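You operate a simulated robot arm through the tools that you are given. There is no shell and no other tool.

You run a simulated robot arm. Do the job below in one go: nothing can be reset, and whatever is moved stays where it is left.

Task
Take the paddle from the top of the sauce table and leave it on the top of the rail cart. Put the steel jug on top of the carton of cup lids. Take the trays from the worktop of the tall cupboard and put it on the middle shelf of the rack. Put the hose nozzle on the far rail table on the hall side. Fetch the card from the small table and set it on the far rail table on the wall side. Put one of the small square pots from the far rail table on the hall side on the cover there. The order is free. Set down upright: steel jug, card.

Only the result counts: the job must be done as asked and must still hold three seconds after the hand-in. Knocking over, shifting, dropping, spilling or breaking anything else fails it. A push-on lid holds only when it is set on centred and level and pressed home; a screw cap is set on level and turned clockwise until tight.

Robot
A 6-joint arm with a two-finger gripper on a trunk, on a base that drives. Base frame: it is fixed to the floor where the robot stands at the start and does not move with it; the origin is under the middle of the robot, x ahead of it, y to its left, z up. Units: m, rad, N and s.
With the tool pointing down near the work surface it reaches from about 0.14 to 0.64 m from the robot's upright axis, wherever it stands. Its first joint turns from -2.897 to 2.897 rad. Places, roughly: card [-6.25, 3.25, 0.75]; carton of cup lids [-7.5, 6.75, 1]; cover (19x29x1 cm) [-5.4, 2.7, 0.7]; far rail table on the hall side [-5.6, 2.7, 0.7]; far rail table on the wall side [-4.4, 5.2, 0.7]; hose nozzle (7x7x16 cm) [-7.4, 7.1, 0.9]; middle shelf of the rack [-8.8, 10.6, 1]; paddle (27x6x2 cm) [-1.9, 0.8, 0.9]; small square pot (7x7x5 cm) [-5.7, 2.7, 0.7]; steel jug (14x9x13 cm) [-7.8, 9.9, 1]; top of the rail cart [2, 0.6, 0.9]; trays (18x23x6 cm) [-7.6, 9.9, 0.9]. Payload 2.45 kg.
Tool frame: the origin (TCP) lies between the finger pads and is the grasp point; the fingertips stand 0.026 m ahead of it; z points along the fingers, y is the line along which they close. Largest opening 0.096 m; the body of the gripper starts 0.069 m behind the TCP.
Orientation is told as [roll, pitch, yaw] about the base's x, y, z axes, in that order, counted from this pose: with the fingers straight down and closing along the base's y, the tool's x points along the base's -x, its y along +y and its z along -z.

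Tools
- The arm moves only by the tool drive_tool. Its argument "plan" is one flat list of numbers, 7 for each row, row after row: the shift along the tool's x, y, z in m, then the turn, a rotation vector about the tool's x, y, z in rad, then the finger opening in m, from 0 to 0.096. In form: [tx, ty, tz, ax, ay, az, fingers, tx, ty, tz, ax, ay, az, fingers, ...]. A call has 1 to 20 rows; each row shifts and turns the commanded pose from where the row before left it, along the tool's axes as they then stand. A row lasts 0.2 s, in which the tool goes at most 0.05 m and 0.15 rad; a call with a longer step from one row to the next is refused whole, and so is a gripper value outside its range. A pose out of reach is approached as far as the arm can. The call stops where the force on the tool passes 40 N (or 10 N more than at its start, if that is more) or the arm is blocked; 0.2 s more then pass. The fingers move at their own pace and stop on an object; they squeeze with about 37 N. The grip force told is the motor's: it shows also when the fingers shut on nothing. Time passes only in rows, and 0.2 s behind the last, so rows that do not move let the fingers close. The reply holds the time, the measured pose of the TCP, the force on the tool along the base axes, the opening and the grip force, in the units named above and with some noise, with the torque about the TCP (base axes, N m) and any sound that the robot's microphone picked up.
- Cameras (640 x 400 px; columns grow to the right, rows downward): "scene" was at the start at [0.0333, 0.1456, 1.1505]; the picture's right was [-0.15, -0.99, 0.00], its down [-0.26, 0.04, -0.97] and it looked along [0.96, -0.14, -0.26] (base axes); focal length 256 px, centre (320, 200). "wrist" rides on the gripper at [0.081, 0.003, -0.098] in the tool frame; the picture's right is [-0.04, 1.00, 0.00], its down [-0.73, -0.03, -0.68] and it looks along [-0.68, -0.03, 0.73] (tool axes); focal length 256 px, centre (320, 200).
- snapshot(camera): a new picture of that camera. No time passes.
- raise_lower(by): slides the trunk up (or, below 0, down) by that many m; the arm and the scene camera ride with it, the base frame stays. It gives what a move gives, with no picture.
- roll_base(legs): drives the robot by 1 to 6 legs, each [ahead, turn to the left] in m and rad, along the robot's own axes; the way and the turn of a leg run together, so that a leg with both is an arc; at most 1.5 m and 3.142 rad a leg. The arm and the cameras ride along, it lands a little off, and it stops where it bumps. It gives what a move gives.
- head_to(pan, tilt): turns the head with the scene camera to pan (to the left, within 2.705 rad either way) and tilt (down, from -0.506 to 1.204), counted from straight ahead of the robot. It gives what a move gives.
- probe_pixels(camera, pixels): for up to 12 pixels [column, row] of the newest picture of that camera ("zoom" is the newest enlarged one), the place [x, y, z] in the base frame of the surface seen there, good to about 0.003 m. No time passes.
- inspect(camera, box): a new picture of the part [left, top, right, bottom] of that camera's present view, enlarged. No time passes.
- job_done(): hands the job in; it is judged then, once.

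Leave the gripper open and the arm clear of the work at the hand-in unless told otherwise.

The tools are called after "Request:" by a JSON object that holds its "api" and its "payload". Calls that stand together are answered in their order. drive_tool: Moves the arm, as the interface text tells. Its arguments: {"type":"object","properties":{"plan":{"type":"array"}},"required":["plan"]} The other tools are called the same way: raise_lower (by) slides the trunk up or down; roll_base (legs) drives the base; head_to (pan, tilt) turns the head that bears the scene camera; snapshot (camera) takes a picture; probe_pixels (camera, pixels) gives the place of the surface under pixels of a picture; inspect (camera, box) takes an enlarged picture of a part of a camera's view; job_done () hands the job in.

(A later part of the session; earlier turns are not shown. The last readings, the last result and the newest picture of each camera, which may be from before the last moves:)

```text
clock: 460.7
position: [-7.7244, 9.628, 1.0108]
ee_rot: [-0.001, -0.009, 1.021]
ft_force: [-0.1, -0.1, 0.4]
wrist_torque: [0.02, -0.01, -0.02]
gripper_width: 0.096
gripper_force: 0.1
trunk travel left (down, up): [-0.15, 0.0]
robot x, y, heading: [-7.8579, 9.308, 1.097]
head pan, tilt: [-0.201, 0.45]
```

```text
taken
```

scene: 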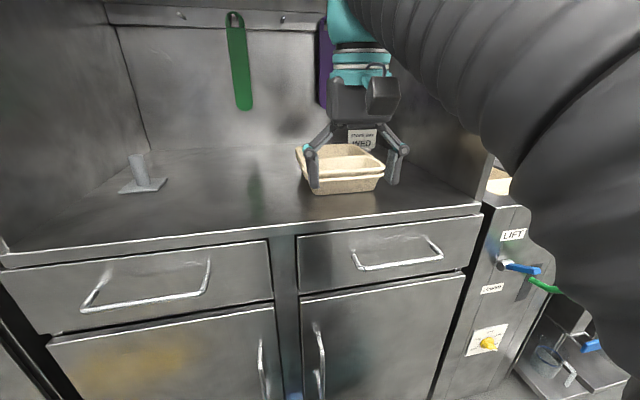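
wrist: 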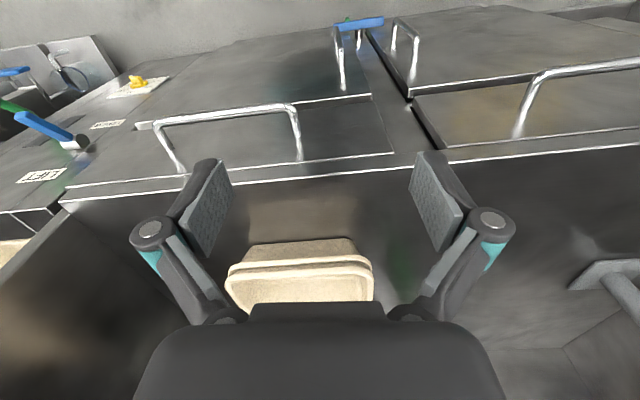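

Request:
{"api": "inspect", "payload": {"camera": "scene", "box": [280, 110, 420, 210]}}

Request:
{"api": "probe_pixels", "payload": {"camera": "scene", "pixels": [[298, 148], [330, 179], [383, 168], [345, 145], [325, 193], [380, 185], [335, 165], [360, 168], [340, 155], [360, 192], [300, 160], [350, 185]]}}

Request:
{"api": "probe_pixels", "payload": {"camera": "wrist", "pixels": [[232, 272], [300, 262], [368, 262], [230, 290], [300, 290], [370, 290], [250, 250], [345, 245], [300, 248], [300, 270], [300, 300]]}}

```text
4.00 times, centred on (350, 160) of scene
```

zoom: 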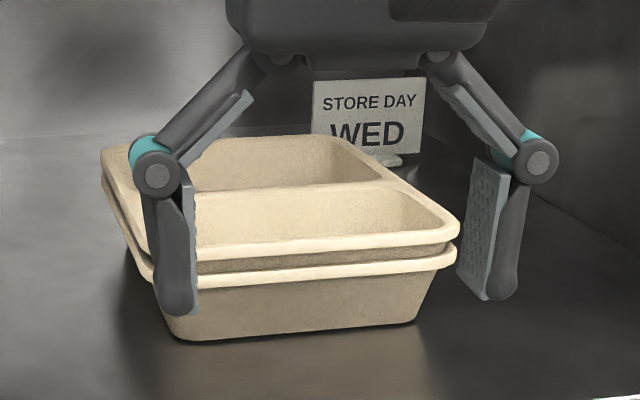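

```text
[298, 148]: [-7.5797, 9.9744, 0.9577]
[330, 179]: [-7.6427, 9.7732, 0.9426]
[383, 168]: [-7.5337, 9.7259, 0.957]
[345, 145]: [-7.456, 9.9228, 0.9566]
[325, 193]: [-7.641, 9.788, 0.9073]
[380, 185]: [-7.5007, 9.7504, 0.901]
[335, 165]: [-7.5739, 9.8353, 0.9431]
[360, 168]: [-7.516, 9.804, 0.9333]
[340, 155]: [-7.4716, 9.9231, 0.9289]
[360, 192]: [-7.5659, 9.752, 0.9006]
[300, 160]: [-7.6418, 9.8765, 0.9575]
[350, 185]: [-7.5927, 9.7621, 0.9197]
```

```text
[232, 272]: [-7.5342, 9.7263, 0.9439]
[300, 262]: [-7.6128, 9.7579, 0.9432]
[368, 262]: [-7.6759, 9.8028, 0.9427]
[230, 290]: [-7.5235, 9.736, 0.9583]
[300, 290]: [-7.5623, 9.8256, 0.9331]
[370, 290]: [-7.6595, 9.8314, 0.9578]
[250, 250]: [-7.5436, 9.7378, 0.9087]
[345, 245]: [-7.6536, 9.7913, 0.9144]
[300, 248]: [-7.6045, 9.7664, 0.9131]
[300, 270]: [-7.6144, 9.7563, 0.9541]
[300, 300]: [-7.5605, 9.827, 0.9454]
```

I see two nested two-compartment trays: rims at z 0.943 and 0.957, left side wall running from (-7.676,9.803) to (-7.580,9.974). I'll pinch the left side wall of the front compartment with the hand tilted like for the jug. Roll 0.1 m closer first.

Request:
{"api": "roll_base", "payload": {"legs": [[0.1, 0]]}}

Request:
{"api": "drive_tool", "payload": {"plan": [0, 0, 0, 0, 0, -0.04, 0.06, 0, 0, 0, 0, -0.15, 0, 0.06, 0, 0, 0, 0, -0.15, 0, 0.06, 0, 0, 0, 0, -0.15, 0, 0.06, 0, 0, 0, 0, -0.15, 0, 0.06, 0, 0, 0, 0, 0, 0, 0.06]}}

Request:
{"api": "snapshot", "payload": {"camera": "wrist"}}

Request:
{"api": "snapshot", "payload": {"camera": "scene"}}

```text
clock: 461.8
position: [-7.6788, 9.718, 1.0116]
ee_rot: [0.0, -0.008, 1.019]
ft_force: [-0.8, 0.9, -0.2]
wrist_torque: [0.02, -0.01, 0.01]
gripper_width: 0.096
gripper_force: 0.1
trunk travel left (down, up): [-0.15, 0.0]
robot x, y, heading: [-7.8123, 9.399, 1.092]
head pan, tilt: [-0.201, 0.45]
```

```text
clock: 463.2
position: [-7.6787, 9.7161, 1.0118]
ee_rot: [0.001, -0.61, 1.057]
ft_force: [0.8, 0.7, -0.1]
wrist_torque: [0.01, 0.0, -0.02]
gripper_width: 0.0598
gripper_force: 0.1
trunk travel left (down, up): [-0.15, 0.0]
robot x, y, heading: [-7.8138, 9.4027, 1.096]
head pan, tilt: [-0.201, 0.45]
```

```text
taken
```

wrist: 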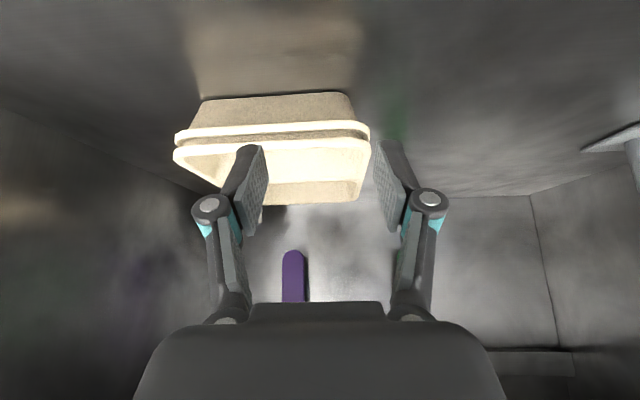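

```text
taken
```

scene: 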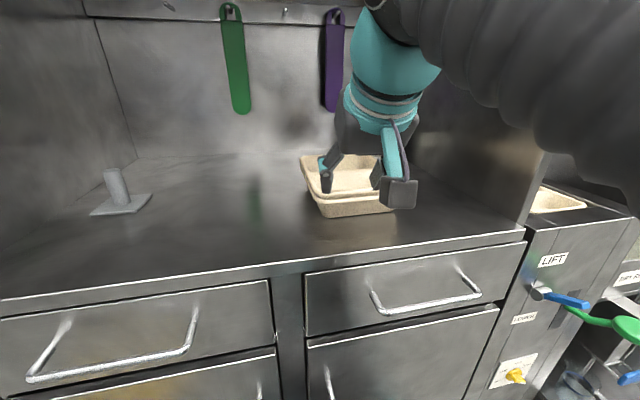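

Good view. Move over the left side wall, staying at z 1.01.

Request:
{"api": "drive_tool", "payload": {"plan": [-0.0291, 0.0087, 0.0204, 0, 0, 0, 0.06, -0.0291, 0.0087, 0.0204, 0, 0, 0, 0.06, -0.0291, 0.0087, 0.0204, 0, 0, 0, 0.06, -0.0291, 0.0087, 0.0204, 0, 0, 0, 0.06, 0, 0, 0, 0, 0, 0, 0.06]}}

Request:
{"api": "snapshot", "payload": {"camera": "wrist"}}

Request:
{"api": "snapshot", "payload": {"camera": "scene"}}

```text
clock: 464.4
position: [-7.6383, 9.8578, 1.0114]
ee_rot: [0.001, -0.606, 1.056]
ft_force: [0.0, 0.2, -0.3]
wrist_torque: [-0.03, -0.01, 0.0]
gripper_width: 0.0601
gripper_force: 0.1
trunk travel left (down, up): [-0.15, 0.0]
robot x, y, heading: [-7.808, 9.4017, 1.092]
head pan, tilt: [-0.201, 0.45]
```

```text
taken
```

wrist: 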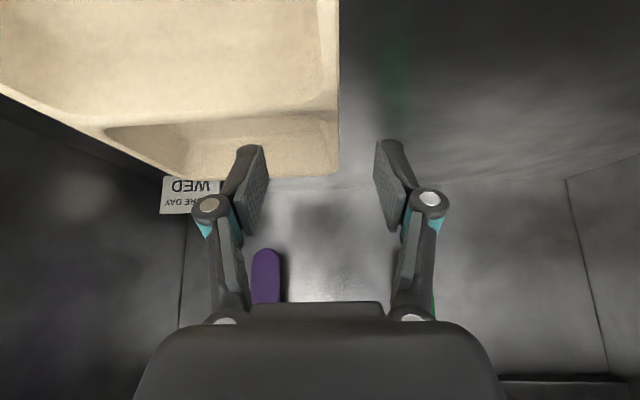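

```text
taken
```

scene: 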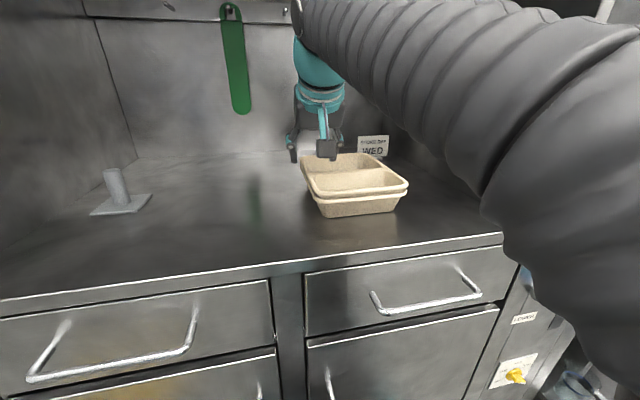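

The wall's rim (columns 322–338) is about 6 mm to the left of the hand's centre line. Probe to confirm.

Request:
{"api": "probe_pixels", "payload": {"camera": "wrist", "pixels": [[330, 89], [330, 30], [332, 150], [318, 89], [300, 60], [280, 40], [250, 120], [337, 89], [325, 89], [305, 100]]}}

Request:
{"api": "inspect", "payload": {"camera": "wrist", "box": [200, 0, 420, 190]}}

```text
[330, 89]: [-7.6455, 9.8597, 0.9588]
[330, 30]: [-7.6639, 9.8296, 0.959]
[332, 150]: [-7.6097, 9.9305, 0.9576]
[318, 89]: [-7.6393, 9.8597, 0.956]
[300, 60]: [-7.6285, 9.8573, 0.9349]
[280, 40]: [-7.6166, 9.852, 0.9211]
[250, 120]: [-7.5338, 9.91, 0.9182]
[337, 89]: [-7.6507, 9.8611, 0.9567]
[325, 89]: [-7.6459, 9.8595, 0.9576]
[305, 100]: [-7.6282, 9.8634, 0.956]
```

```text
2.11 times, centred on (310, 95) of wrist
```

zoom: 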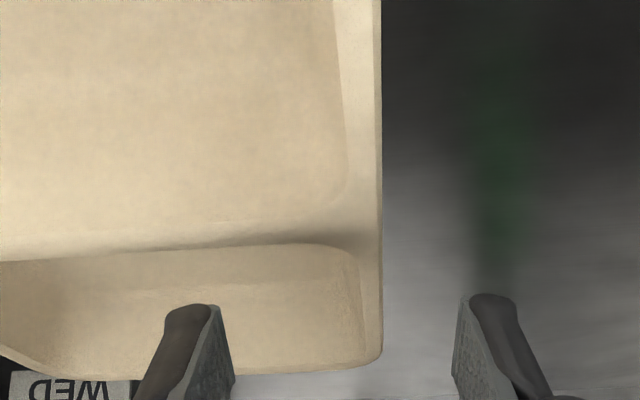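

The divider is too near, so I'll shift 3.5 cm toward the front and 8 mm left, then lower with a 5 cm opening, one finger inside the front compartment, one outside.

Request:
{"api": "drive_tool", "payload": {"plan": [0.0289, 0.0079, -0.0201, 0, 0, 0, 0.05, 0, 0, 0, 0, 0, 0, 0.05, 0.0085, 0, 0.0123, 0, 0, 0, 0.05, 0.0085, 0, 0.0123, 0, 0, 0, 0.05, 0, 0, 0, 0, 0, 0, 0.05]}}

Request:
{"api": "snapshot", "payload": {"camera": "wrist"}}

Request:
{"api": "inspect", "payload": {"camera": "scene", "box": [250, 100, 430, 240]}}

```text
clock: 465.6
position: [-7.6628, 9.8296, 0.9794]
ee_rot: [0.0, -0.608, 1.058]
ft_force: [0.7, -0.3, 0.2]
wrist_torque: [-0.01, -0.03, -0.02]
gripper_width: 0.05
gripper_force: 0.1
trunk travel left (down, up): [-0.15, 0.0]
robot x, y, heading: [-7.8089, 9.4027, 1.096]
head pan, tilt: [-0.201, 0.45]
```

```text
taken
```

wrist: 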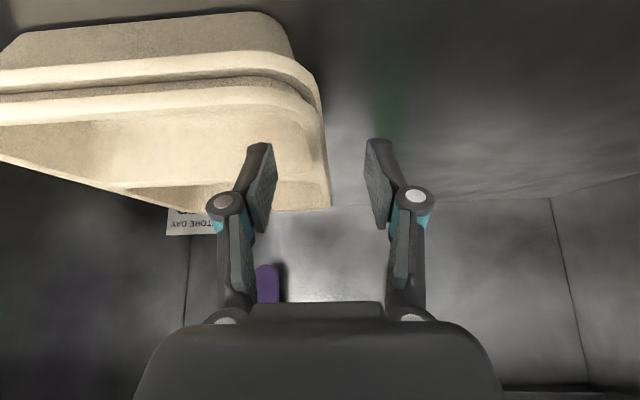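

```text
2.86 times, centred on (340, 170) of scene
```

zoom: 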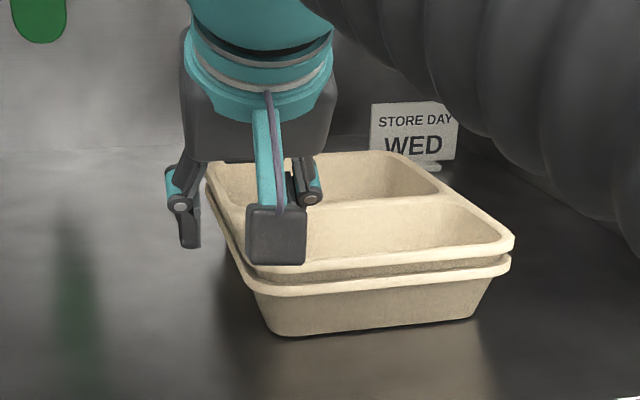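

Clear so far; continue down 2.1 cm in small steps.

Request:
{"api": "drive_tool", "payload": {"plan": [0.004, 0, 0.0058, 0, 0, 0, 0.05, 0.004, 0, 0.0058, 0, 0, 0, 0.05, 0.004, 0, 0.0058, 0, 0, 0, 0.05, 0, 0, 0, 0, 0, 0, 0.05]}}

Request:
{"api": "snapshot", "payload": {"camera": "wrist"}}

Request:
{"api": "inspect", "payload": {"camera": "scene", "box": [250, 100, 430, 240]}}

```text
clock: 466.6
position: [-7.6622, 9.8308, 0.9573]
ee_rot: [0.0, -0.607, 1.057]
ft_force: [0.4, 0.3, -0.1]
wrist_torque: [-0.02, -0.06, 0.0]
gripper_width: 0.0501
gripper_force: 0.1
trunk travel left (down, up): [-0.15, 0.0]
robot x, y, heading: [-7.8109, 9.4017, 1.096]
head pan, tilt: [-0.201, 0.45]
```

```text
taken
```

wrist: 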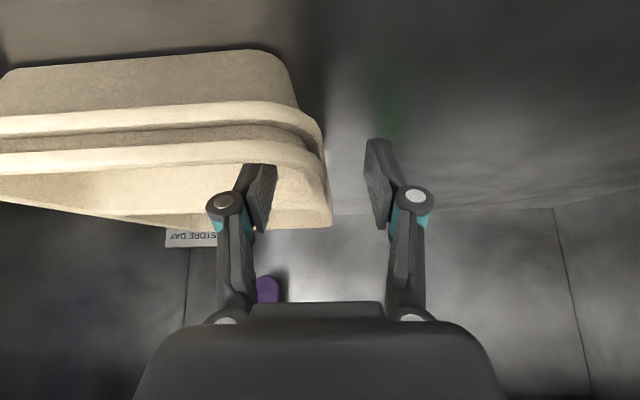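

```text
2.86 times, centred on (340, 170) of scene
```

zoom: 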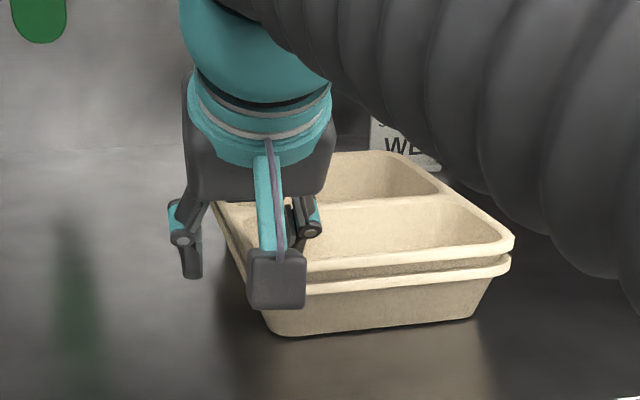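

The finger entered the tray freely – no contact. Close on the wall.

Request:
{"api": "drive_tool", "payload": {"plan": [0, 0, 0, 0, 0, 0, 0.03, 0, 0, 0, 0, 0, 0, 0.015, 0, 0, 0, 0, 0, 0, 0.0, 0, 0, 0, 0, 0, 0, 0.0]}}

Request:
{"api": "snapshot", "payload": {"camera": "wrist"}}

Request:
{"api": "snapshot", "payload": {"camera": "scene"}}

```text
clock: 467.6
position: [-7.6624, 9.8305, 0.9603]
ee_rot: [-0.002, -0.608, 1.059]
ft_force: [1.2, 1.1, 4.1]
wrist_torque: [-0.43, -0.56, 0.12]
gripper_width: 0.0135
gripper_force: 37.6
trunk travel left (down, up): [-0.15, 0.0]
robot x, y, heading: [-7.809, 9.3982, 1.089]
head pan, tilt: [-0.201, 0.45]
```

```text
taken
```

wrist: 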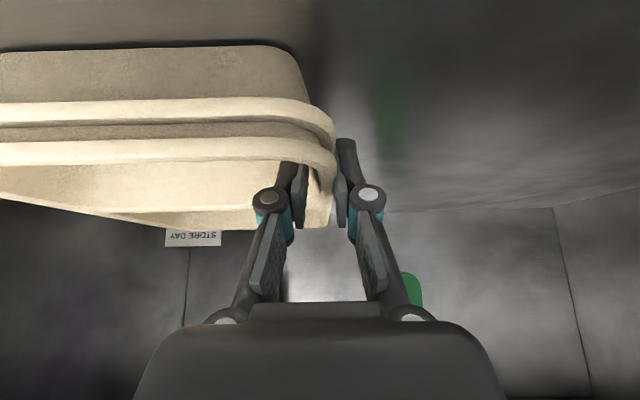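

```text
taken
```

scene: 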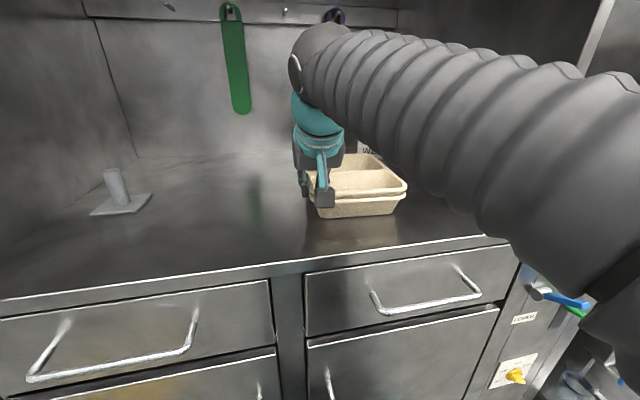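

Gripped at 13.5 mm. Lift 1.5 cm gently and watch for slip or sag.

Request:
{"api": "drive_tool", "payload": {"plan": [-0.0029, 0, -0.0041, 0, 0, 0, 0.0, -0.0029, 0, -0.0041, 0, 0, 0, 0.0, -0.0029, 0, -0.0041, 0, 0, 0, 0.0, 0, 0, 0, 0, 0, 0, 0.0]}}

Request:
{"api": "snapshot", "payload": {"camera": "wrist"}}

Request:
{"api": "inspect", "payload": {"camera": "scene", "box": [250, 100, 430, 240]}}

```text
clock: 468.6
position: [-7.6639, 9.8305, 0.9742]
ee_rot: [-0.002, -0.608, 1.058]
ft_force: [0.7, -0.2, 2.6]
wrist_torque: [-0.41, -0.43, -0.03]
gripper_width: 0.0115
gripper_force: 36.6
trunk travel left (down, up): [-0.15, 0.0]
robot x, y, heading: [-7.8079, 9.4004, 1.094]
head pan, tilt: [-0.201, 0.45]
```

```text
taken
```

wrist: 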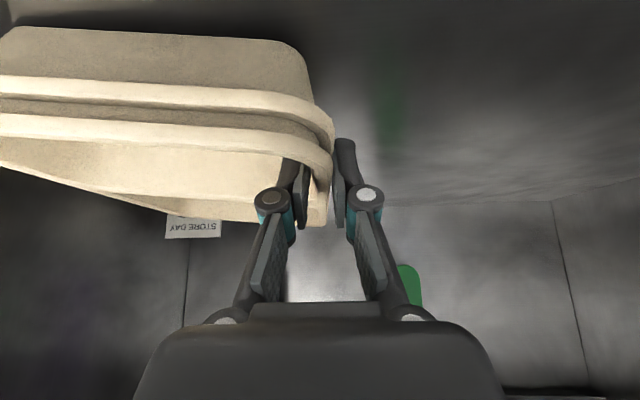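

```text
2.86 times, centred on (340, 170) of scene
```

zoom: 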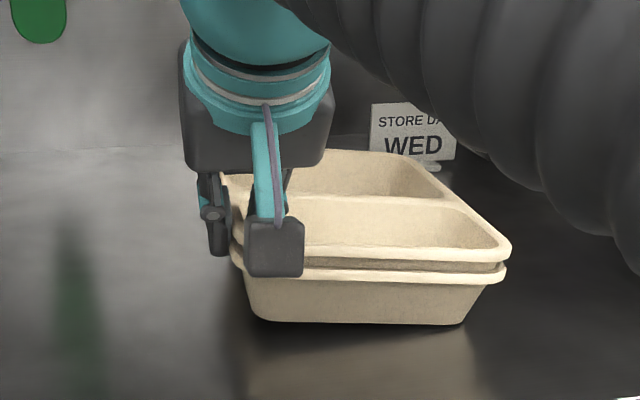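

Only the left side rises: the tray pivots because its wall slopes ~27°. Set it back down, open, and regrip with the hand leaned to match the wall's slope.

Request:
{"api": "drive_tool", "payload": {"plan": [0.0029, 0, 0.0041, 0, 0, 0, 0.0, 0.0029, 0, 0.0041, 0, 0, 0, 0.0, 0.0029, 0, 0.0041, 0, 0, 0, 0.0, 0, 0, 0, 0, 0, 0, 0.02, 0, 0, 0, 0, 0, 0, 0.05, 0, 0, 0, 0, 0, 0, 0.05, -0.0114, 0, -0.0164, 0, 0, 0, 0.05, -0.0114, 0, -0.0164, 0, 0, 0, 0.05, 0, 0, 0, 0, 0, 0, 0.05]}}

Request:
{"api": "snapshot", "payload": {"camera": "wrist"}}

Request:
{"api": "inspect", "payload": {"camera": "scene", "box": [250, 100, 430, 240]}}

```text
clock: 470.6
position: [-7.6638, 9.8322, 0.9997]
ee_rot: [-0.001, -0.607, 1.058]
ft_force: [0.4, 0.3, -0.2]
wrist_torque: [-0.02, 0.02, 0.02]
gripper_width: 0.0501
gripper_force: 0.1
trunk travel left (down, up): [-0.15, 0.0]
robot x, y, heading: [-7.8104, 9.3998, 1.092]
head pan, tilt: [-0.201, 0.45]
```

```text
taken
```

wrist: 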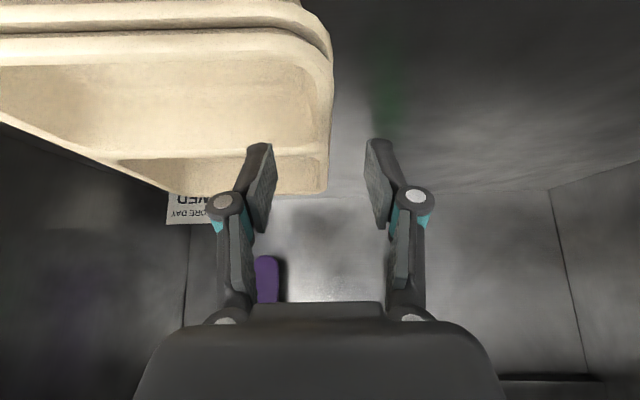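

```text
2.86 times, centred on (340, 170) of scene
```

zoom: 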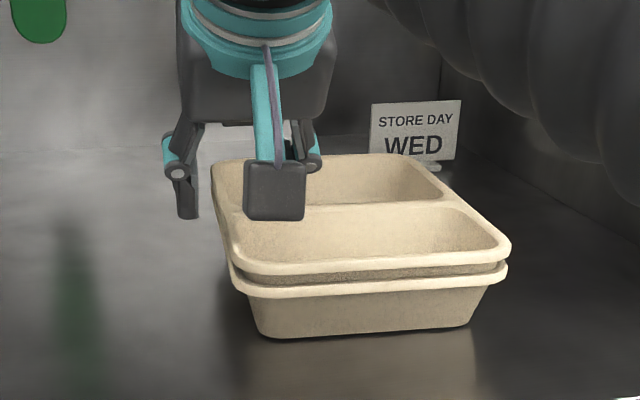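

The trays are flat again. Lean the hand 0.45 rad (finger tips to the right), shift 1.8 cm inward, and look.

Request:
{"api": "drive_tool", "payload": {"plan": [0, 0, 0, 0.1228, 0, -0.0855, 0.04, 0, 0, 0, 0.1228, 0, -0.0855, 0.04, 0, 0, 0, 0.1228, 0, -0.0855, 0.04, -0.0148, 0, 0.0103, 0, 0, 0, 0.04, 0, 0, 0, 0, 0, 0, 0.04]}}

Request:
{"api": "snapshot", "payload": {"camera": "wrist"}}

Request:
{"api": "inspect", "payload": {"camera": "scene", "box": [230, 80, 430, 240]}}

```text
clock: 471.8
position: [-7.6542, 9.849, 1.0]
ee_rot: [-0.533, -0.54, 1.353]
ft_force: [0.2, -0.3, -0.4]
wrist_torque: [0.03, 0.0, -0.02]
gripper_width: 0.0402
gripper_force: 0.2
trunk travel left (down, up): [-0.15, 0.0]
robot x, y, heading: [-7.8096, 9.4033, 1.092]
head pan, tilt: [-0.201, 0.45]
```

```text
taken
```

wrist: 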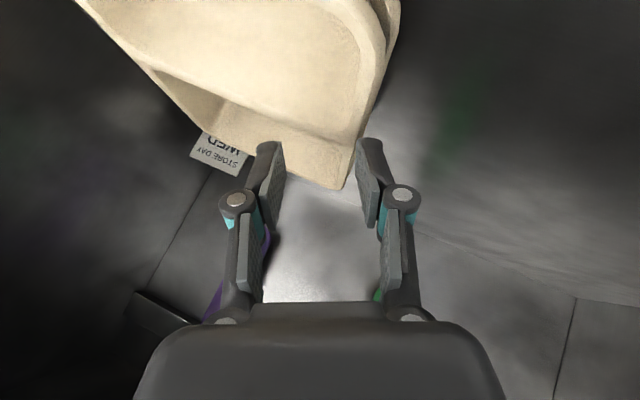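

```text
2.50 times, centred on (330, 160) of scene
```

zoom: 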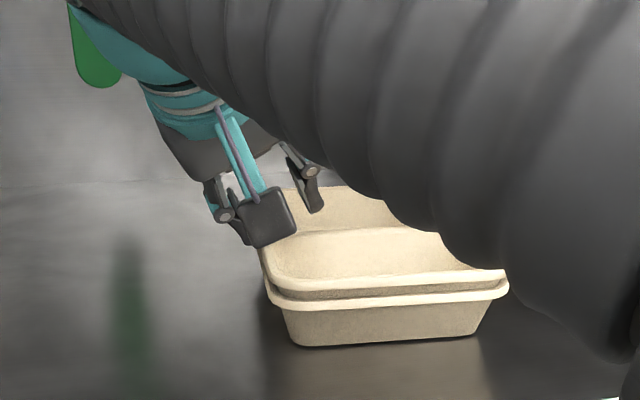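

Orientation matches. Descend 3 cm and check.

Request:
{"api": "drive_tool", "payload": {"plan": [0.0077, 0.0065, 0.0111, 0, 0, 0, 0.04, 0.0077, 0.0065, 0.0111, 0, 0, 0, 0.04, 0, 0, 0, 0, 0, 0, 0.04]}}

Request:
{"api": "snapshot", "payload": {"camera": "wrist"}}

Request:
{"api": "inspect", "payload": {"camera": "scene", "box": [230, 80, 430, 240]}}

```text
clock: 472.6
position: [-7.6557, 9.847, 0.9698]
ee_rot: [-0.533, -0.539, 1.352]
ft_force: [0.7, 0.7, 0.7]
wrist_torque: [0.0, -0.04, 0.02]
gripper_width: 0.0401
gripper_force: 0.0
trunk travel left (down, up): [-0.15, 0.0]
robot x, y, heading: [-7.8082, 9.398, 1.096]
head pan, tilt: [-0.201, 0.45]
```

```text
taken
```

wrist: 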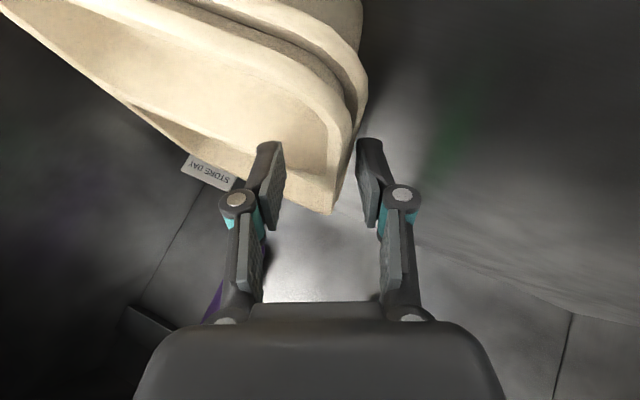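

```text
2.50 times, centred on (330, 160) of scene
```

zoom: 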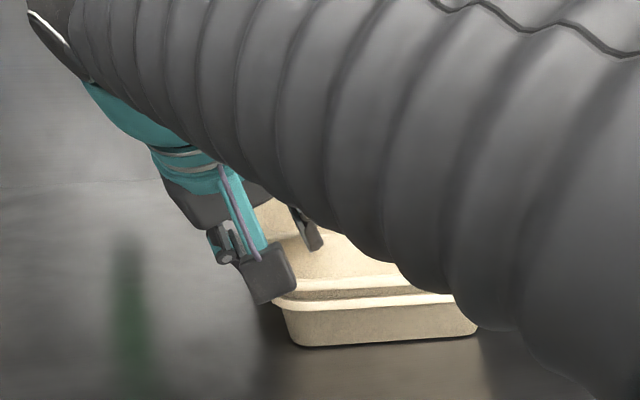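

Continue down 1.7 cm in small steps.

Request:
{"api": "drive_tool", "payload": {"plan": [0.0031, 0.0026, 0.0044, 0, 0, 0, 0.04, 0.0031, 0.0026, 0.0044, 0, 0, 0, 0.04, 0.0026, 0.0022, 0.0037, 0, 0, 0, 0.04, 0, 0, 0, 0, 0, 0, 0.04]}}

Request:
{"api": "snapshot", "payload": {"camera": "wrist"}}

```text
clock: 473.6
position: [-7.6555, 9.8482, 0.9519]
ee_rot: [-0.532, -0.541, 1.351]
ft_force: [0.5, 1.2, 0.0]
wrist_torque: [-0.02, 0.01, 0.05]
gripper_width: 0.04
gripper_force: 0.1
trunk travel left (down, up): [-0.15, 0.0]
robot x, y, heading: [-7.81, 9.3949, 1.097]
head pan, tilt: [-0.201, 0.45]
```

```text
taken
```

wrist: 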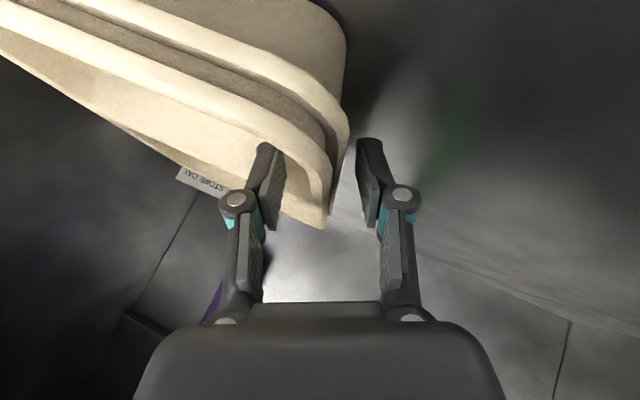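

No contact. Lower another 5 mm, then close.

Request:
{"api": "drive_tool", "payload": {"plan": [0.0026, 0.0022, 0.0037, 0, 0, 0, 0.04, 0, 0, 0, 0, 0, 0, 0.04, 0, 0, 0, 0, 0, 0, 0.025, 0, 0, 0, 0, 0, 0, 0.015, 0, 0, 0, 0, 0, 0, 0.0, 0, 0, 0, 0, 0, 0, 0.0]}}

Request:
{"api": "snapshot", "payload": {"camera": "wrist"}}

Request:
{"api": "inspect", "payload": {"camera": "scene", "box": [230, 80, 430, 240]}}

```text
clock: 475.0
position: [-7.6568, 9.8479, 0.9488]
ee_rot: [-0.531, -0.545, 1.357]
ft_force: [-9.5, 7.9, 30.3]
wrist_torque: [0.16, -0.55, 0.24]
gripper_width: 0.015
gripper_force: 36.7
trunk travel left (down, up): [-0.15, 0.0]
robot x, y, heading: [-7.8096, 9.4022, 1.094]
head pan, tilt: [-0.201, 0.45]
```

```text
taken
```

wrist: 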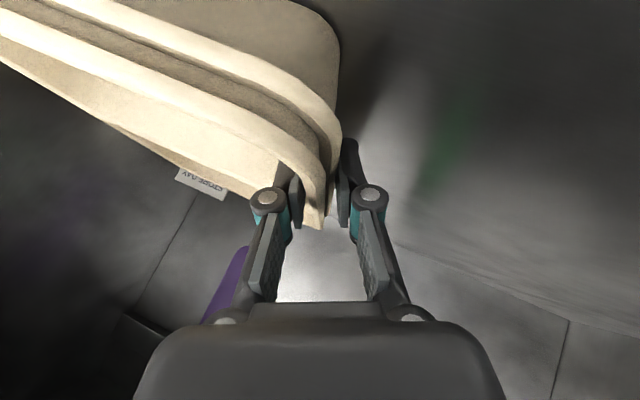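

```text
2.50 times, centred on (330, 160) of scene
```

zoom: 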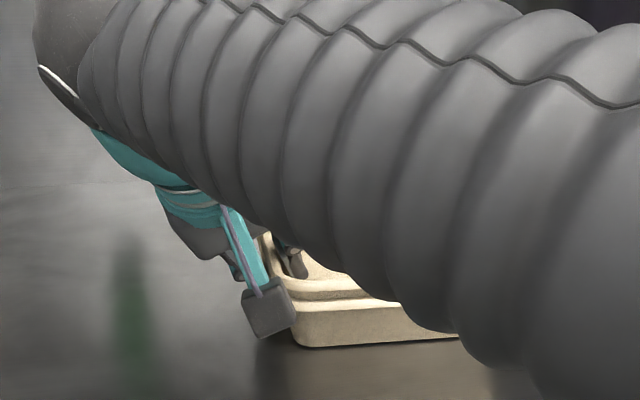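

Gripped at 15 mm with firm contact. Lift 2 cm and look.

Request:
{"api": "drive_tool", "payload": {"plan": [-0.0026, -0.0022, -0.0037, 0, 0, 0, 0.0, -0.0026, -0.0022, -0.0037, 0, 0, 0, 0.0, -0.0026, -0.0022, -0.0037, 0, 0, 0, 0.0, -0.0026, -0.0022, -0.0037, 0, 0, 0, 0.0, 0, 0, 0, 0, 0, 0, 0.0]}}

Request:
{"api": "snapshot", "payload": {"camera": "wrist"}}

Request:
{"api": "snapshot", "payload": {"camera": "scene"}}

```text
clock: 476.2
position: [-7.6546, 9.8467, 0.9661]
ee_rot: [-0.534, -0.54, 1.35]
ft_force: [0.4, 1.3, -2.0]
wrist_torque: [0.03, 0.03, 0.04]
gripper_width: 0.0091
gripper_force: 36.9
trunk travel left (down, up): [-0.15, 0.0]
robot x, y, heading: [-7.8118, 9.3991, 1.096]
head pan, tilt: [-0.201, 0.45]
```

```text
taken
```

wrist: 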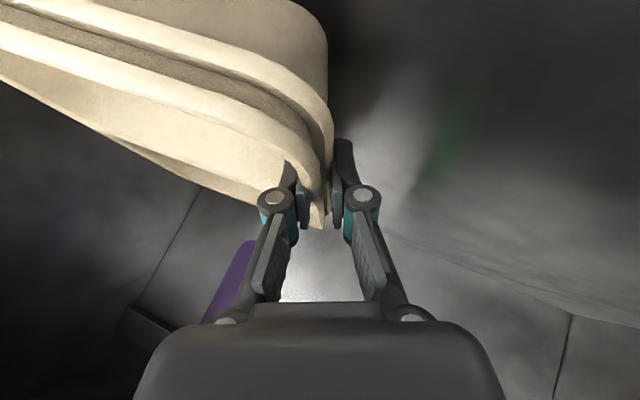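

```text
taken
```

scene: 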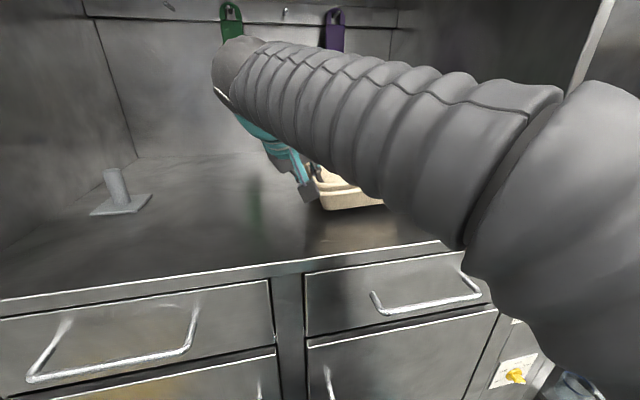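

It seems to be mostly lifted. Check its level by probing the rim and the bottom.

Request:
{"api": "probe_pixels", "payload": {"camera": "wrist", "pixels": [[305, 165], [200, 115], [100, 75], [10, 38], [290, 85], [200, 30], [150, 100], [315, 30], [300, 200], [200, 185]]}}

Request:
{"api": "head_to", "payload": {"pan": -0.2, "tilt": 0.6}}

Request:
{"api": "inspect", "payload": {"camera": "scene", "box": [240, 60, 420, 180]}}

```text
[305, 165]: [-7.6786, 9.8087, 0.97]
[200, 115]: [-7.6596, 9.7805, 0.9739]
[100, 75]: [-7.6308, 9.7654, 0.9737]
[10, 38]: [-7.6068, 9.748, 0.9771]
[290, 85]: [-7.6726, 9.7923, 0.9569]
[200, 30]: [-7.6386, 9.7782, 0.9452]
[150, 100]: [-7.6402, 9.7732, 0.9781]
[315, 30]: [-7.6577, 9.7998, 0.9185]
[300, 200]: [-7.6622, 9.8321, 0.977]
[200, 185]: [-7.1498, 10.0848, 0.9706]
```

```text
clock: 476.9
position: [-7.6546, 9.8473, 0.9682]
ee_rot: [-0.533, -0.538, 1.352]
ft_force: [0.7, -0.6, 0.1]
wrist_torque: [0.0, 0.05, 0.03]
gripper_width: 0.0089
gripper_force: 36.9
trunk travel left (down, up): [-0.15, 0.0]
robot x, y, heading: [-7.8087, 9.3999, 1.093]
head pan, tilt: [-0.201, 0.6]
```

```text
3.33 times, centred on (330, 120) of scene
```

zoom: 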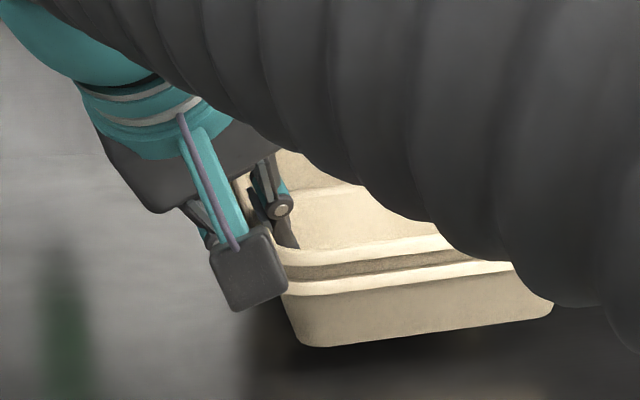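

The trays are fully lifted and nearly level (right side a few mm higher). Raise 3 cm more, check, then reverse straight out.

Request:
{"api": "drive_tool", "payload": {"plan": [-0.0051, -0.0044, -0.0074, 0, 0, 0, 0.0, -0.0051, -0.0044, -0.0074, 0, 0, 0, 0.0, -0.0051, -0.0044, -0.0074, 0, 0, 0, 0.0, 0, 0, 0, 0, 0, 0, 0.0]}}

Request:
{"api": "snapshot", "payload": {"camera": "wrist"}}

Request:
{"api": "roll_base", "payload": {"legs": [[-0.3, 0]]}}

Request:
{"api": "snapshot", "payload": {"camera": "wrist"}}

Request:
{"api": "snapshot", "payload": {"camera": "scene"}}

```text
clock: 477.9
position: [-7.6548, 9.8474, 0.9968]
ee_rot: [-0.531, -0.539, 1.348]
ft_force: [0.6, 0.2, -1.0]
wrist_torque: [0.03, 0.04, 0.04]
gripper_width: 0.0091
gripper_force: 36.8
trunk travel left (down, up): [-0.15, 0.0]
robot x, y, heading: [-7.8111, 9.3987, 1.094]
head pan, tilt: [-0.201, 0.6]
```

```text
taken
```

wrist: 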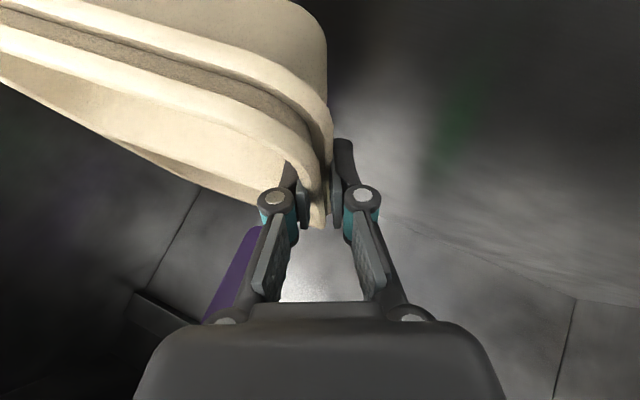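

```text
clock: 479.9
position: [-7.7905, 9.5847, 0.9973]
ee_rot: [-0.532, -0.538, 1.351]
ft_force: [-0.1, 0.1, -0.9]
wrist_torque: [0.02, 0.04, 0.03]
gripper_width: 0.0089
gripper_force: 36.6
trunk travel left (down, up): [-0.15, 0.0]
robot x, y, heading: [-7.9462, 9.1343, 1.095]
head pan, tilt: [-0.201, 0.6]
```

```text
taken
```

wrist: 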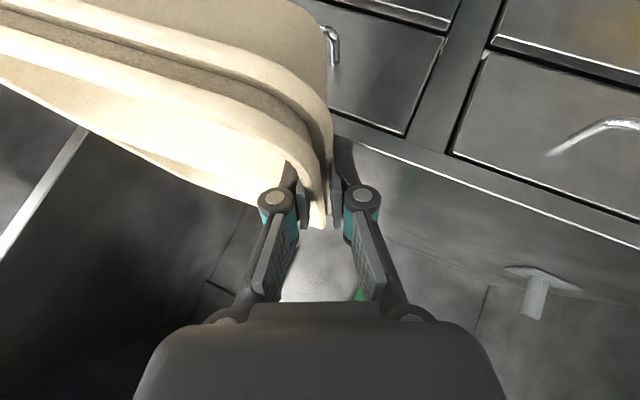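

```text
taken
```

scene: 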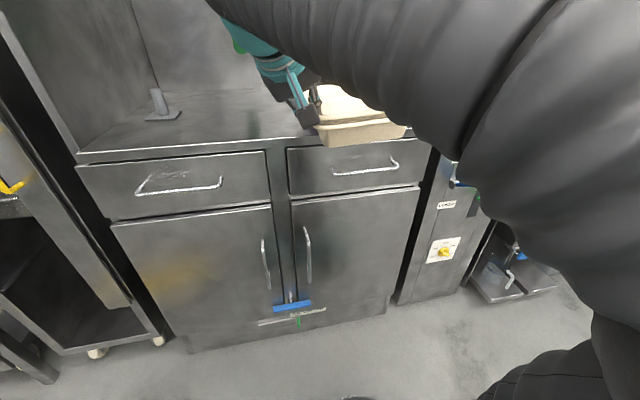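

Held firmly. Reverse 0.4 m more, then drive left to look at the rack from the front.

Request:
{"api": "roll_base", "payload": {"legs": [[-0.42, 0], [0, 1.575], [0.75, 0], [0, -1.5]]}}

Request:
{"api": "head_to", "payload": {"pan": 0.35, "tilt": 0.25}}

Request:
{"api": "snapshot", "payload": {"camera": "scene"}}

Request:
{"api": "snapshot", "payload": {"camera": "wrist"}}

```text
clock: 493.7
position: [-8.684, 9.5692, 0.9979]
ee_rot: [-0.532, -0.539, 1.424]
ft_force: [-0.6, -0.5, -0.7]
wrist_torque: [-0.01, 0.04, 0.0]
gripper_width: 0.0085
gripper_force: 36.7
trunk travel left (down, up): [-0.15, 0.0]
robot x, y, heading: [-8.8037, 9.1152, 1.165]
head pan, tilt: [-0.201, 0.6]
```

```text
clock: 494.6
position: [-8.6835, 9.5698, 0.997]
ee_rot: [-0.532, -0.539, 1.425]
ft_force: [-0.4, 0.0, 0.0]
wrist_torque: [0.01, 0.04, 0.02]
gripper_width: 0.0087
gripper_force: 36.8
trunk travel left (down, up): [-0.15, 0.0]
robot x, y, heading: [-8.8071, 9.1151, 1.165]
head pan, tilt: [0.351, 0.25]
```

```text
taken
```

scene: 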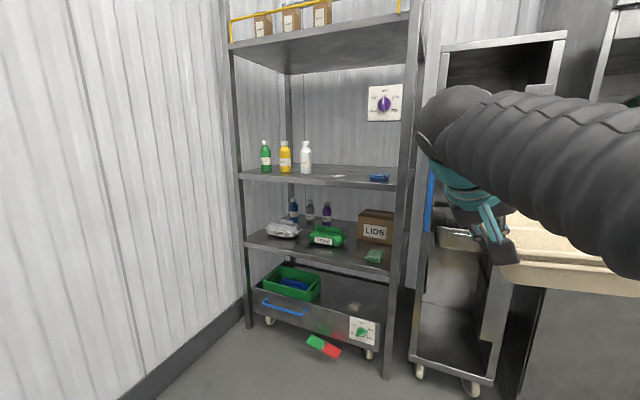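

```text
taken
```

wrist: 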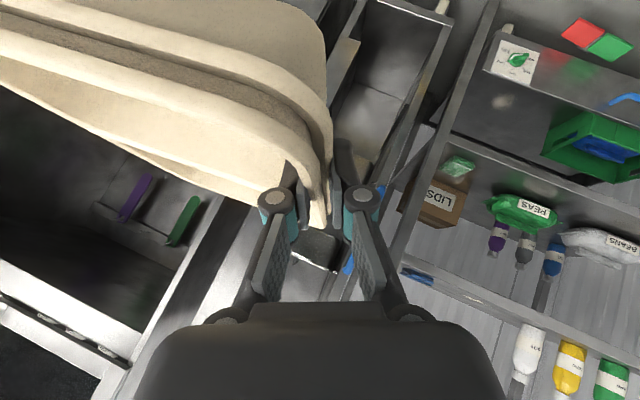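

I see the middle shelf: three bottles left, a paper slip at (340,176) and a blue item at (378,178). Zoom and probe.

Request:
{"api": "inspect", "payload": {"camera": "scene", "box": [220, 100, 440, 240]}}

Request:
{"api": "probe_pixels", "payload": {"camera": "scene", "pixels": [[266, 170], [286, 172], [306, 172], [340, 176], [370, 180], [388, 180], [243, 180], [395, 188], [300, 180], [330, 183], [290, 163], [350, 165]]}}

Request:
{"api": "probe_pixels", "payload": {"camera": "scene", "pixels": [[150, 375], [385, 375], [250, 325], [325, 345], [425, 365], [475, 385], [410, 60], [540, 45], [232, 40], [405, 150], [415, 20], [430, 225]]}}

```text
2.86 times, centred on (330, 170) of scene
```

zoom: 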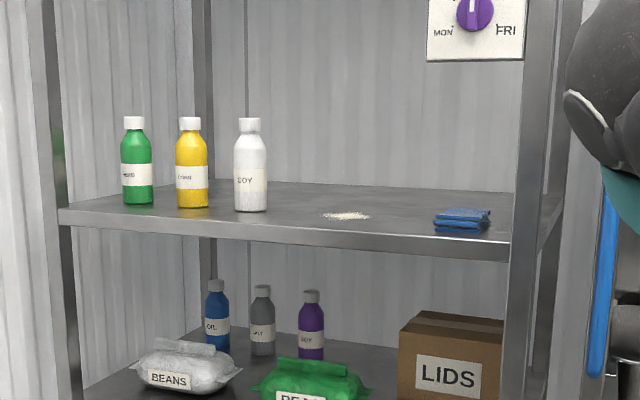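

```text
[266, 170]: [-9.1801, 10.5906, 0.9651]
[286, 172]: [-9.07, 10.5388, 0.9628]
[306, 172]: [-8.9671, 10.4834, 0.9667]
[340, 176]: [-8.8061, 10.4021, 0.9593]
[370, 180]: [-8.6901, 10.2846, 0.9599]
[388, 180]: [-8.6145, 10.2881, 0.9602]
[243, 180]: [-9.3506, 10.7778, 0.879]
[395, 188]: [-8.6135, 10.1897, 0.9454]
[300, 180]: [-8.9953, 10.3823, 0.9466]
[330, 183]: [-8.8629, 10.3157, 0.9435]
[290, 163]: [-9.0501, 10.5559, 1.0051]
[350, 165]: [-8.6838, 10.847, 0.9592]
```

```text
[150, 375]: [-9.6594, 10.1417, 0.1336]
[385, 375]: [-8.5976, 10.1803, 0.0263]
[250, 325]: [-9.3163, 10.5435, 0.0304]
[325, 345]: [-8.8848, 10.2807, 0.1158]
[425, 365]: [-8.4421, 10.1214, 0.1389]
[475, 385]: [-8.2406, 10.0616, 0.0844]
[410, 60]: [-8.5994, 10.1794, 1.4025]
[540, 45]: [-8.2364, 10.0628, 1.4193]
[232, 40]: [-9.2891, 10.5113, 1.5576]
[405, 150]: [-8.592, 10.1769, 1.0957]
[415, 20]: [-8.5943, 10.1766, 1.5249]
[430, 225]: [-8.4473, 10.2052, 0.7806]
```

Probe the bottle tops and the sponge to judge clearances.

Request:
{"api": "probe_pixels", "payload": {"camera": "zoom", "pixels": [[250, 122], [250, 205], [190, 122], [265, 180], [235, 180], [437, 225], [488, 212], [460, 208], [325, 215], [368, 215], [300, 190], [420, 195]]}}

```text
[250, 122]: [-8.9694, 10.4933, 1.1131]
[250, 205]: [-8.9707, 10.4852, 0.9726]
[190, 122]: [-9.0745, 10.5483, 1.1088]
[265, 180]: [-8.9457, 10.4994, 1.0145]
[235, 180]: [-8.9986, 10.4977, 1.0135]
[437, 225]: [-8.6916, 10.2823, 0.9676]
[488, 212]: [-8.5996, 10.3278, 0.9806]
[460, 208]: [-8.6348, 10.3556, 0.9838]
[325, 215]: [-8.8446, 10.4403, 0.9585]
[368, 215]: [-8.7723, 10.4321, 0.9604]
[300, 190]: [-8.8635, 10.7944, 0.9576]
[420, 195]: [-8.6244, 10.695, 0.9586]
```

Free shelf space lies behind the sponge and rice, right of the bottles. I need to shift left ~0.5 m without swinging the trays into wall or rack: back up at an angle, then come forward.

Request:
{"api": "roll_base", "payload": {"legs": [[0, -0.665], [-0.38, 0], [0, 1.0], [0.68, 0], [0, -0.395]]}}

Request:
{"api": "snapshot", "payload": {"camera": "wrist"}}

Request:
{"api": "head_to", "payload": {"pan": 0.1, "tilt": 0.2}}

Request:
{"api": "snapshot", "payload": {"camera": "scene"}}

```text
clock: 505.9
position: [-8.9302, 10.0492, 0.9967]
ee_rot: [-0.531, -0.54, 1.35]
ft_force: [-0.3, -0.3, 0.1]
wrist_torque: [-0.01, 0.06, -0.05]
gripper_width: 0.0089
gripper_force: 36.3
trunk travel left (down, up): [-0.15, 0.0]
robot x, y, heading: [-9.0836, 9.6035, 1.092]
head pan, tilt: [0.351, 0.25]
```

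```text
taken
```

wrist: 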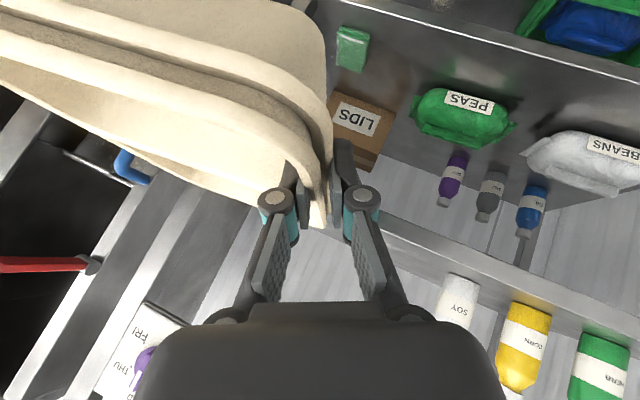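

```text
clock: 506.7
position: [-8.9313, 10.049, 0.9972]
ee_rot: [-0.534, -0.537, 1.35]
ft_force: [-0.3, 0.5, -1.5]
wrist_torque: [0.01, 0.07, 0.0]
gripper_width: 0.0087
gripper_force: 36.7
trunk travel left (down, up): [-0.15, 0.0]
robot x, y, heading: [-9.0831, 9.5995, 1.092]
head pan, tilt: [0.099, 0.201]
```

```text
taken
```

scene: 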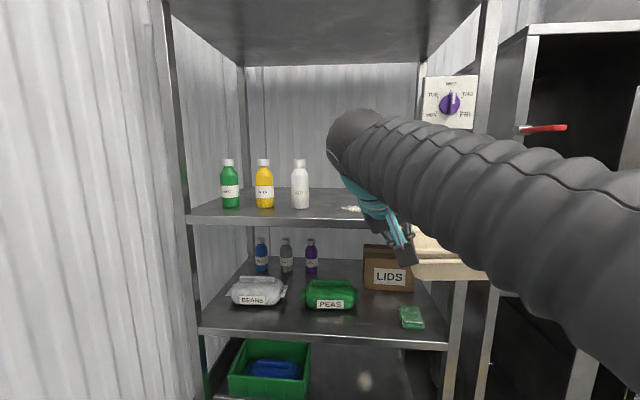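

Raise the trays 6 cm and shift 3 cm left so they clear the sponge and the right post, then check.

Request:
{"api": "drive_tool", "payload": {"plan": [-0.0133, -0.0001, -0.0191, 0, 0, 0, 0.0, -0.0133, -0.0001, -0.0191, 0, 0, 0, 0.0, -0.0133, -0.0001, -0.0191, 0, 0, 0, 0.0, 0, 0, 0, 0, 0, 0, 0.0]}}

Request:
{"api": "snapshot", "payload": {"camera": "wrist"}}

Request:
{"api": "snapshot", "payload": {"camera": "scene"}}

```text
clock: 507.7
position: [-8.9576, 10.0632, 1.0604]
ee_rot: [-0.533, -0.54, 1.348]
ft_force: [0.0, -0.6, -0.2]
wrist_torque: [0.0, 0.04, -0.02]
gripper_width: 0.0086
gripper_force: 36.1
trunk travel left (down, up): [-0.15, 0.0]
robot x, y, heading: [-9.0854, 9.6045, 1.096]
head pan, tilt: [0.099, 0.201]
```

```text
taken
```

wrist: 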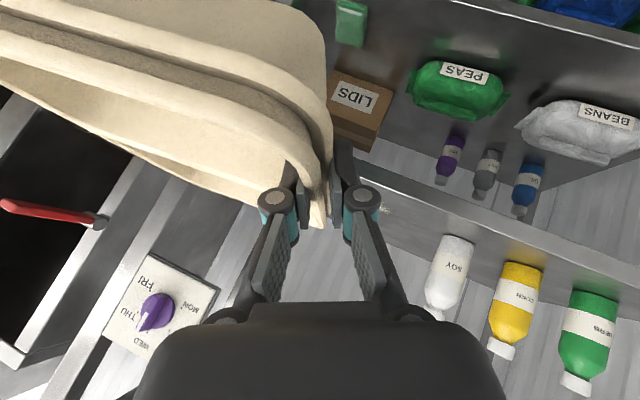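

```text
taken
```

scene: 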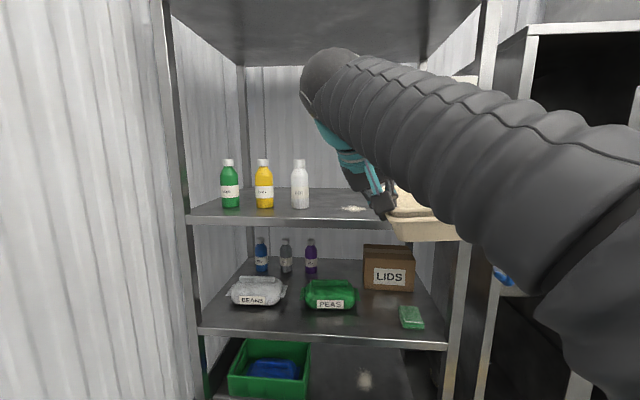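

Probe the trays' bottom and rim heights now.

Request:
{"api": "probe_pixels", "payload": {"camera": "wrist", "pixels": [[315, 20], [250, 5], [300, 40], [305, 160], [100, 80], [10, 40], [325, 180], [240, 165], [150, 150]]}}

Request:
{"api": "roll_base", "payload": {"legs": [[0.2, 0]]}}

Request:
{"api": "snapshot", "payload": {"camera": "wrist"}}

Request:
{"api": "snapshot", "payload": {"camera": "scene"}}

```text
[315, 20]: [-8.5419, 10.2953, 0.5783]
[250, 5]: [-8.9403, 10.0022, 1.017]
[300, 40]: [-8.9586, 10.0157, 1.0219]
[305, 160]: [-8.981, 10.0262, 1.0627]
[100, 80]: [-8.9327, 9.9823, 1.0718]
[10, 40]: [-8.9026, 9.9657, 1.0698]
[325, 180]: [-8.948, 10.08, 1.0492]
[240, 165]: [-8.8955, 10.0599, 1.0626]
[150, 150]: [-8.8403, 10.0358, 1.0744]
```

```text
clock: 509.3
position: [-8.8628, 10.2428, 1.0614]
ee_rot: [-0.533, -0.54, 1.349]
ft_force: [0.6, -0.3, -1.2]
wrist_torque: [-0.02, 0.06, -0.02]
gripper_width: 0.0084
gripper_force: 36.4
trunk travel left (down, up): [-0.15, 0.0]
robot x, y, heading: [-8.999, 9.779, 1.094]
head pan, tilt: [0.099, 0.201]
```

```text
taken
```

wrist: 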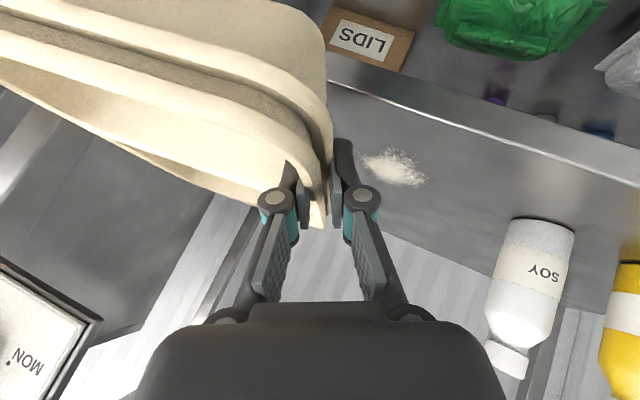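

```text
taken
```

scene: 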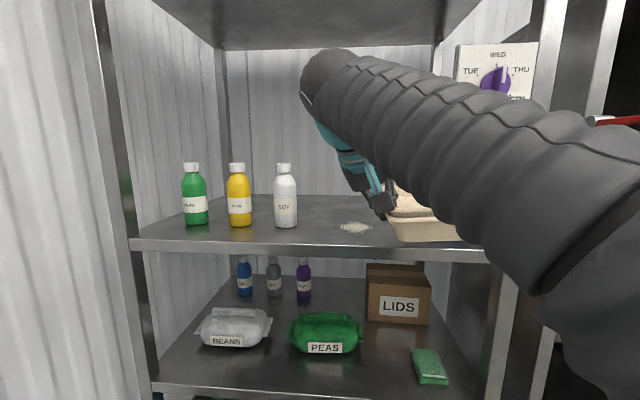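

Clear so far (tray bottom ≈1.007, sponge top 0.984). Roll 0.18 m further.

Request:
{"api": "roll_base", "payload": {"legs": [[0.18, 0]]}}

Request:
{"api": "snapshot", "payload": {"camera": "wrist"}}

Request:
{"api": "snapshot", "payload": {"camera": "scene"}}

```text
clock: 510.8
position: [-8.7796, 10.3978, 1.0611]
ee_rot: [-0.533, -0.538, 1.344]
ft_force: [0.1, -0.1, -0.7]
wrist_torque: [0.03, 0.07, -0.01]
gripper_width: 0.0088
gripper_force: 36.1
trunk travel left (down, up): [-0.15, 0.0]
robot x, y, heading: [-8.9081, 9.9378, 1.088]
head pan, tilt: [0.099, 0.201]
```

```text
taken
```

wrist: 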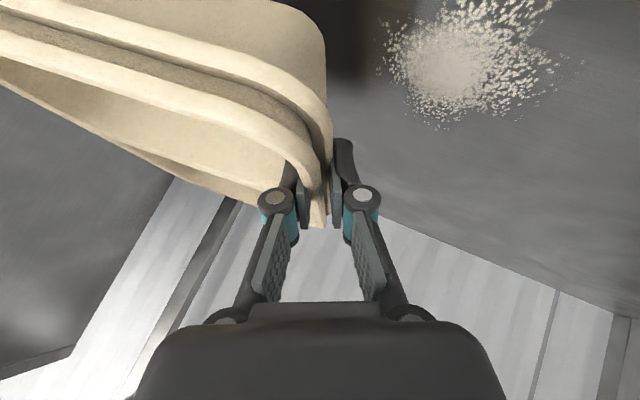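

```text
taken
```

scene: 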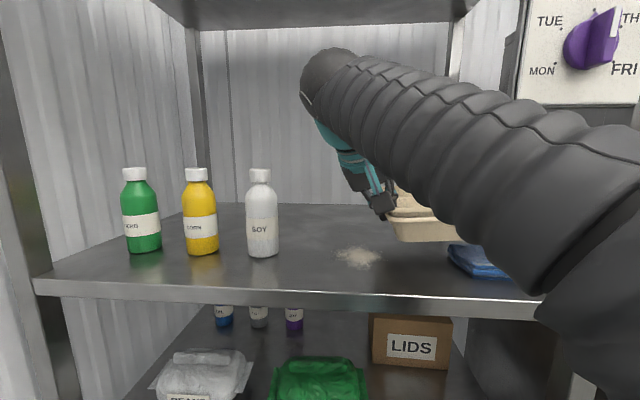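

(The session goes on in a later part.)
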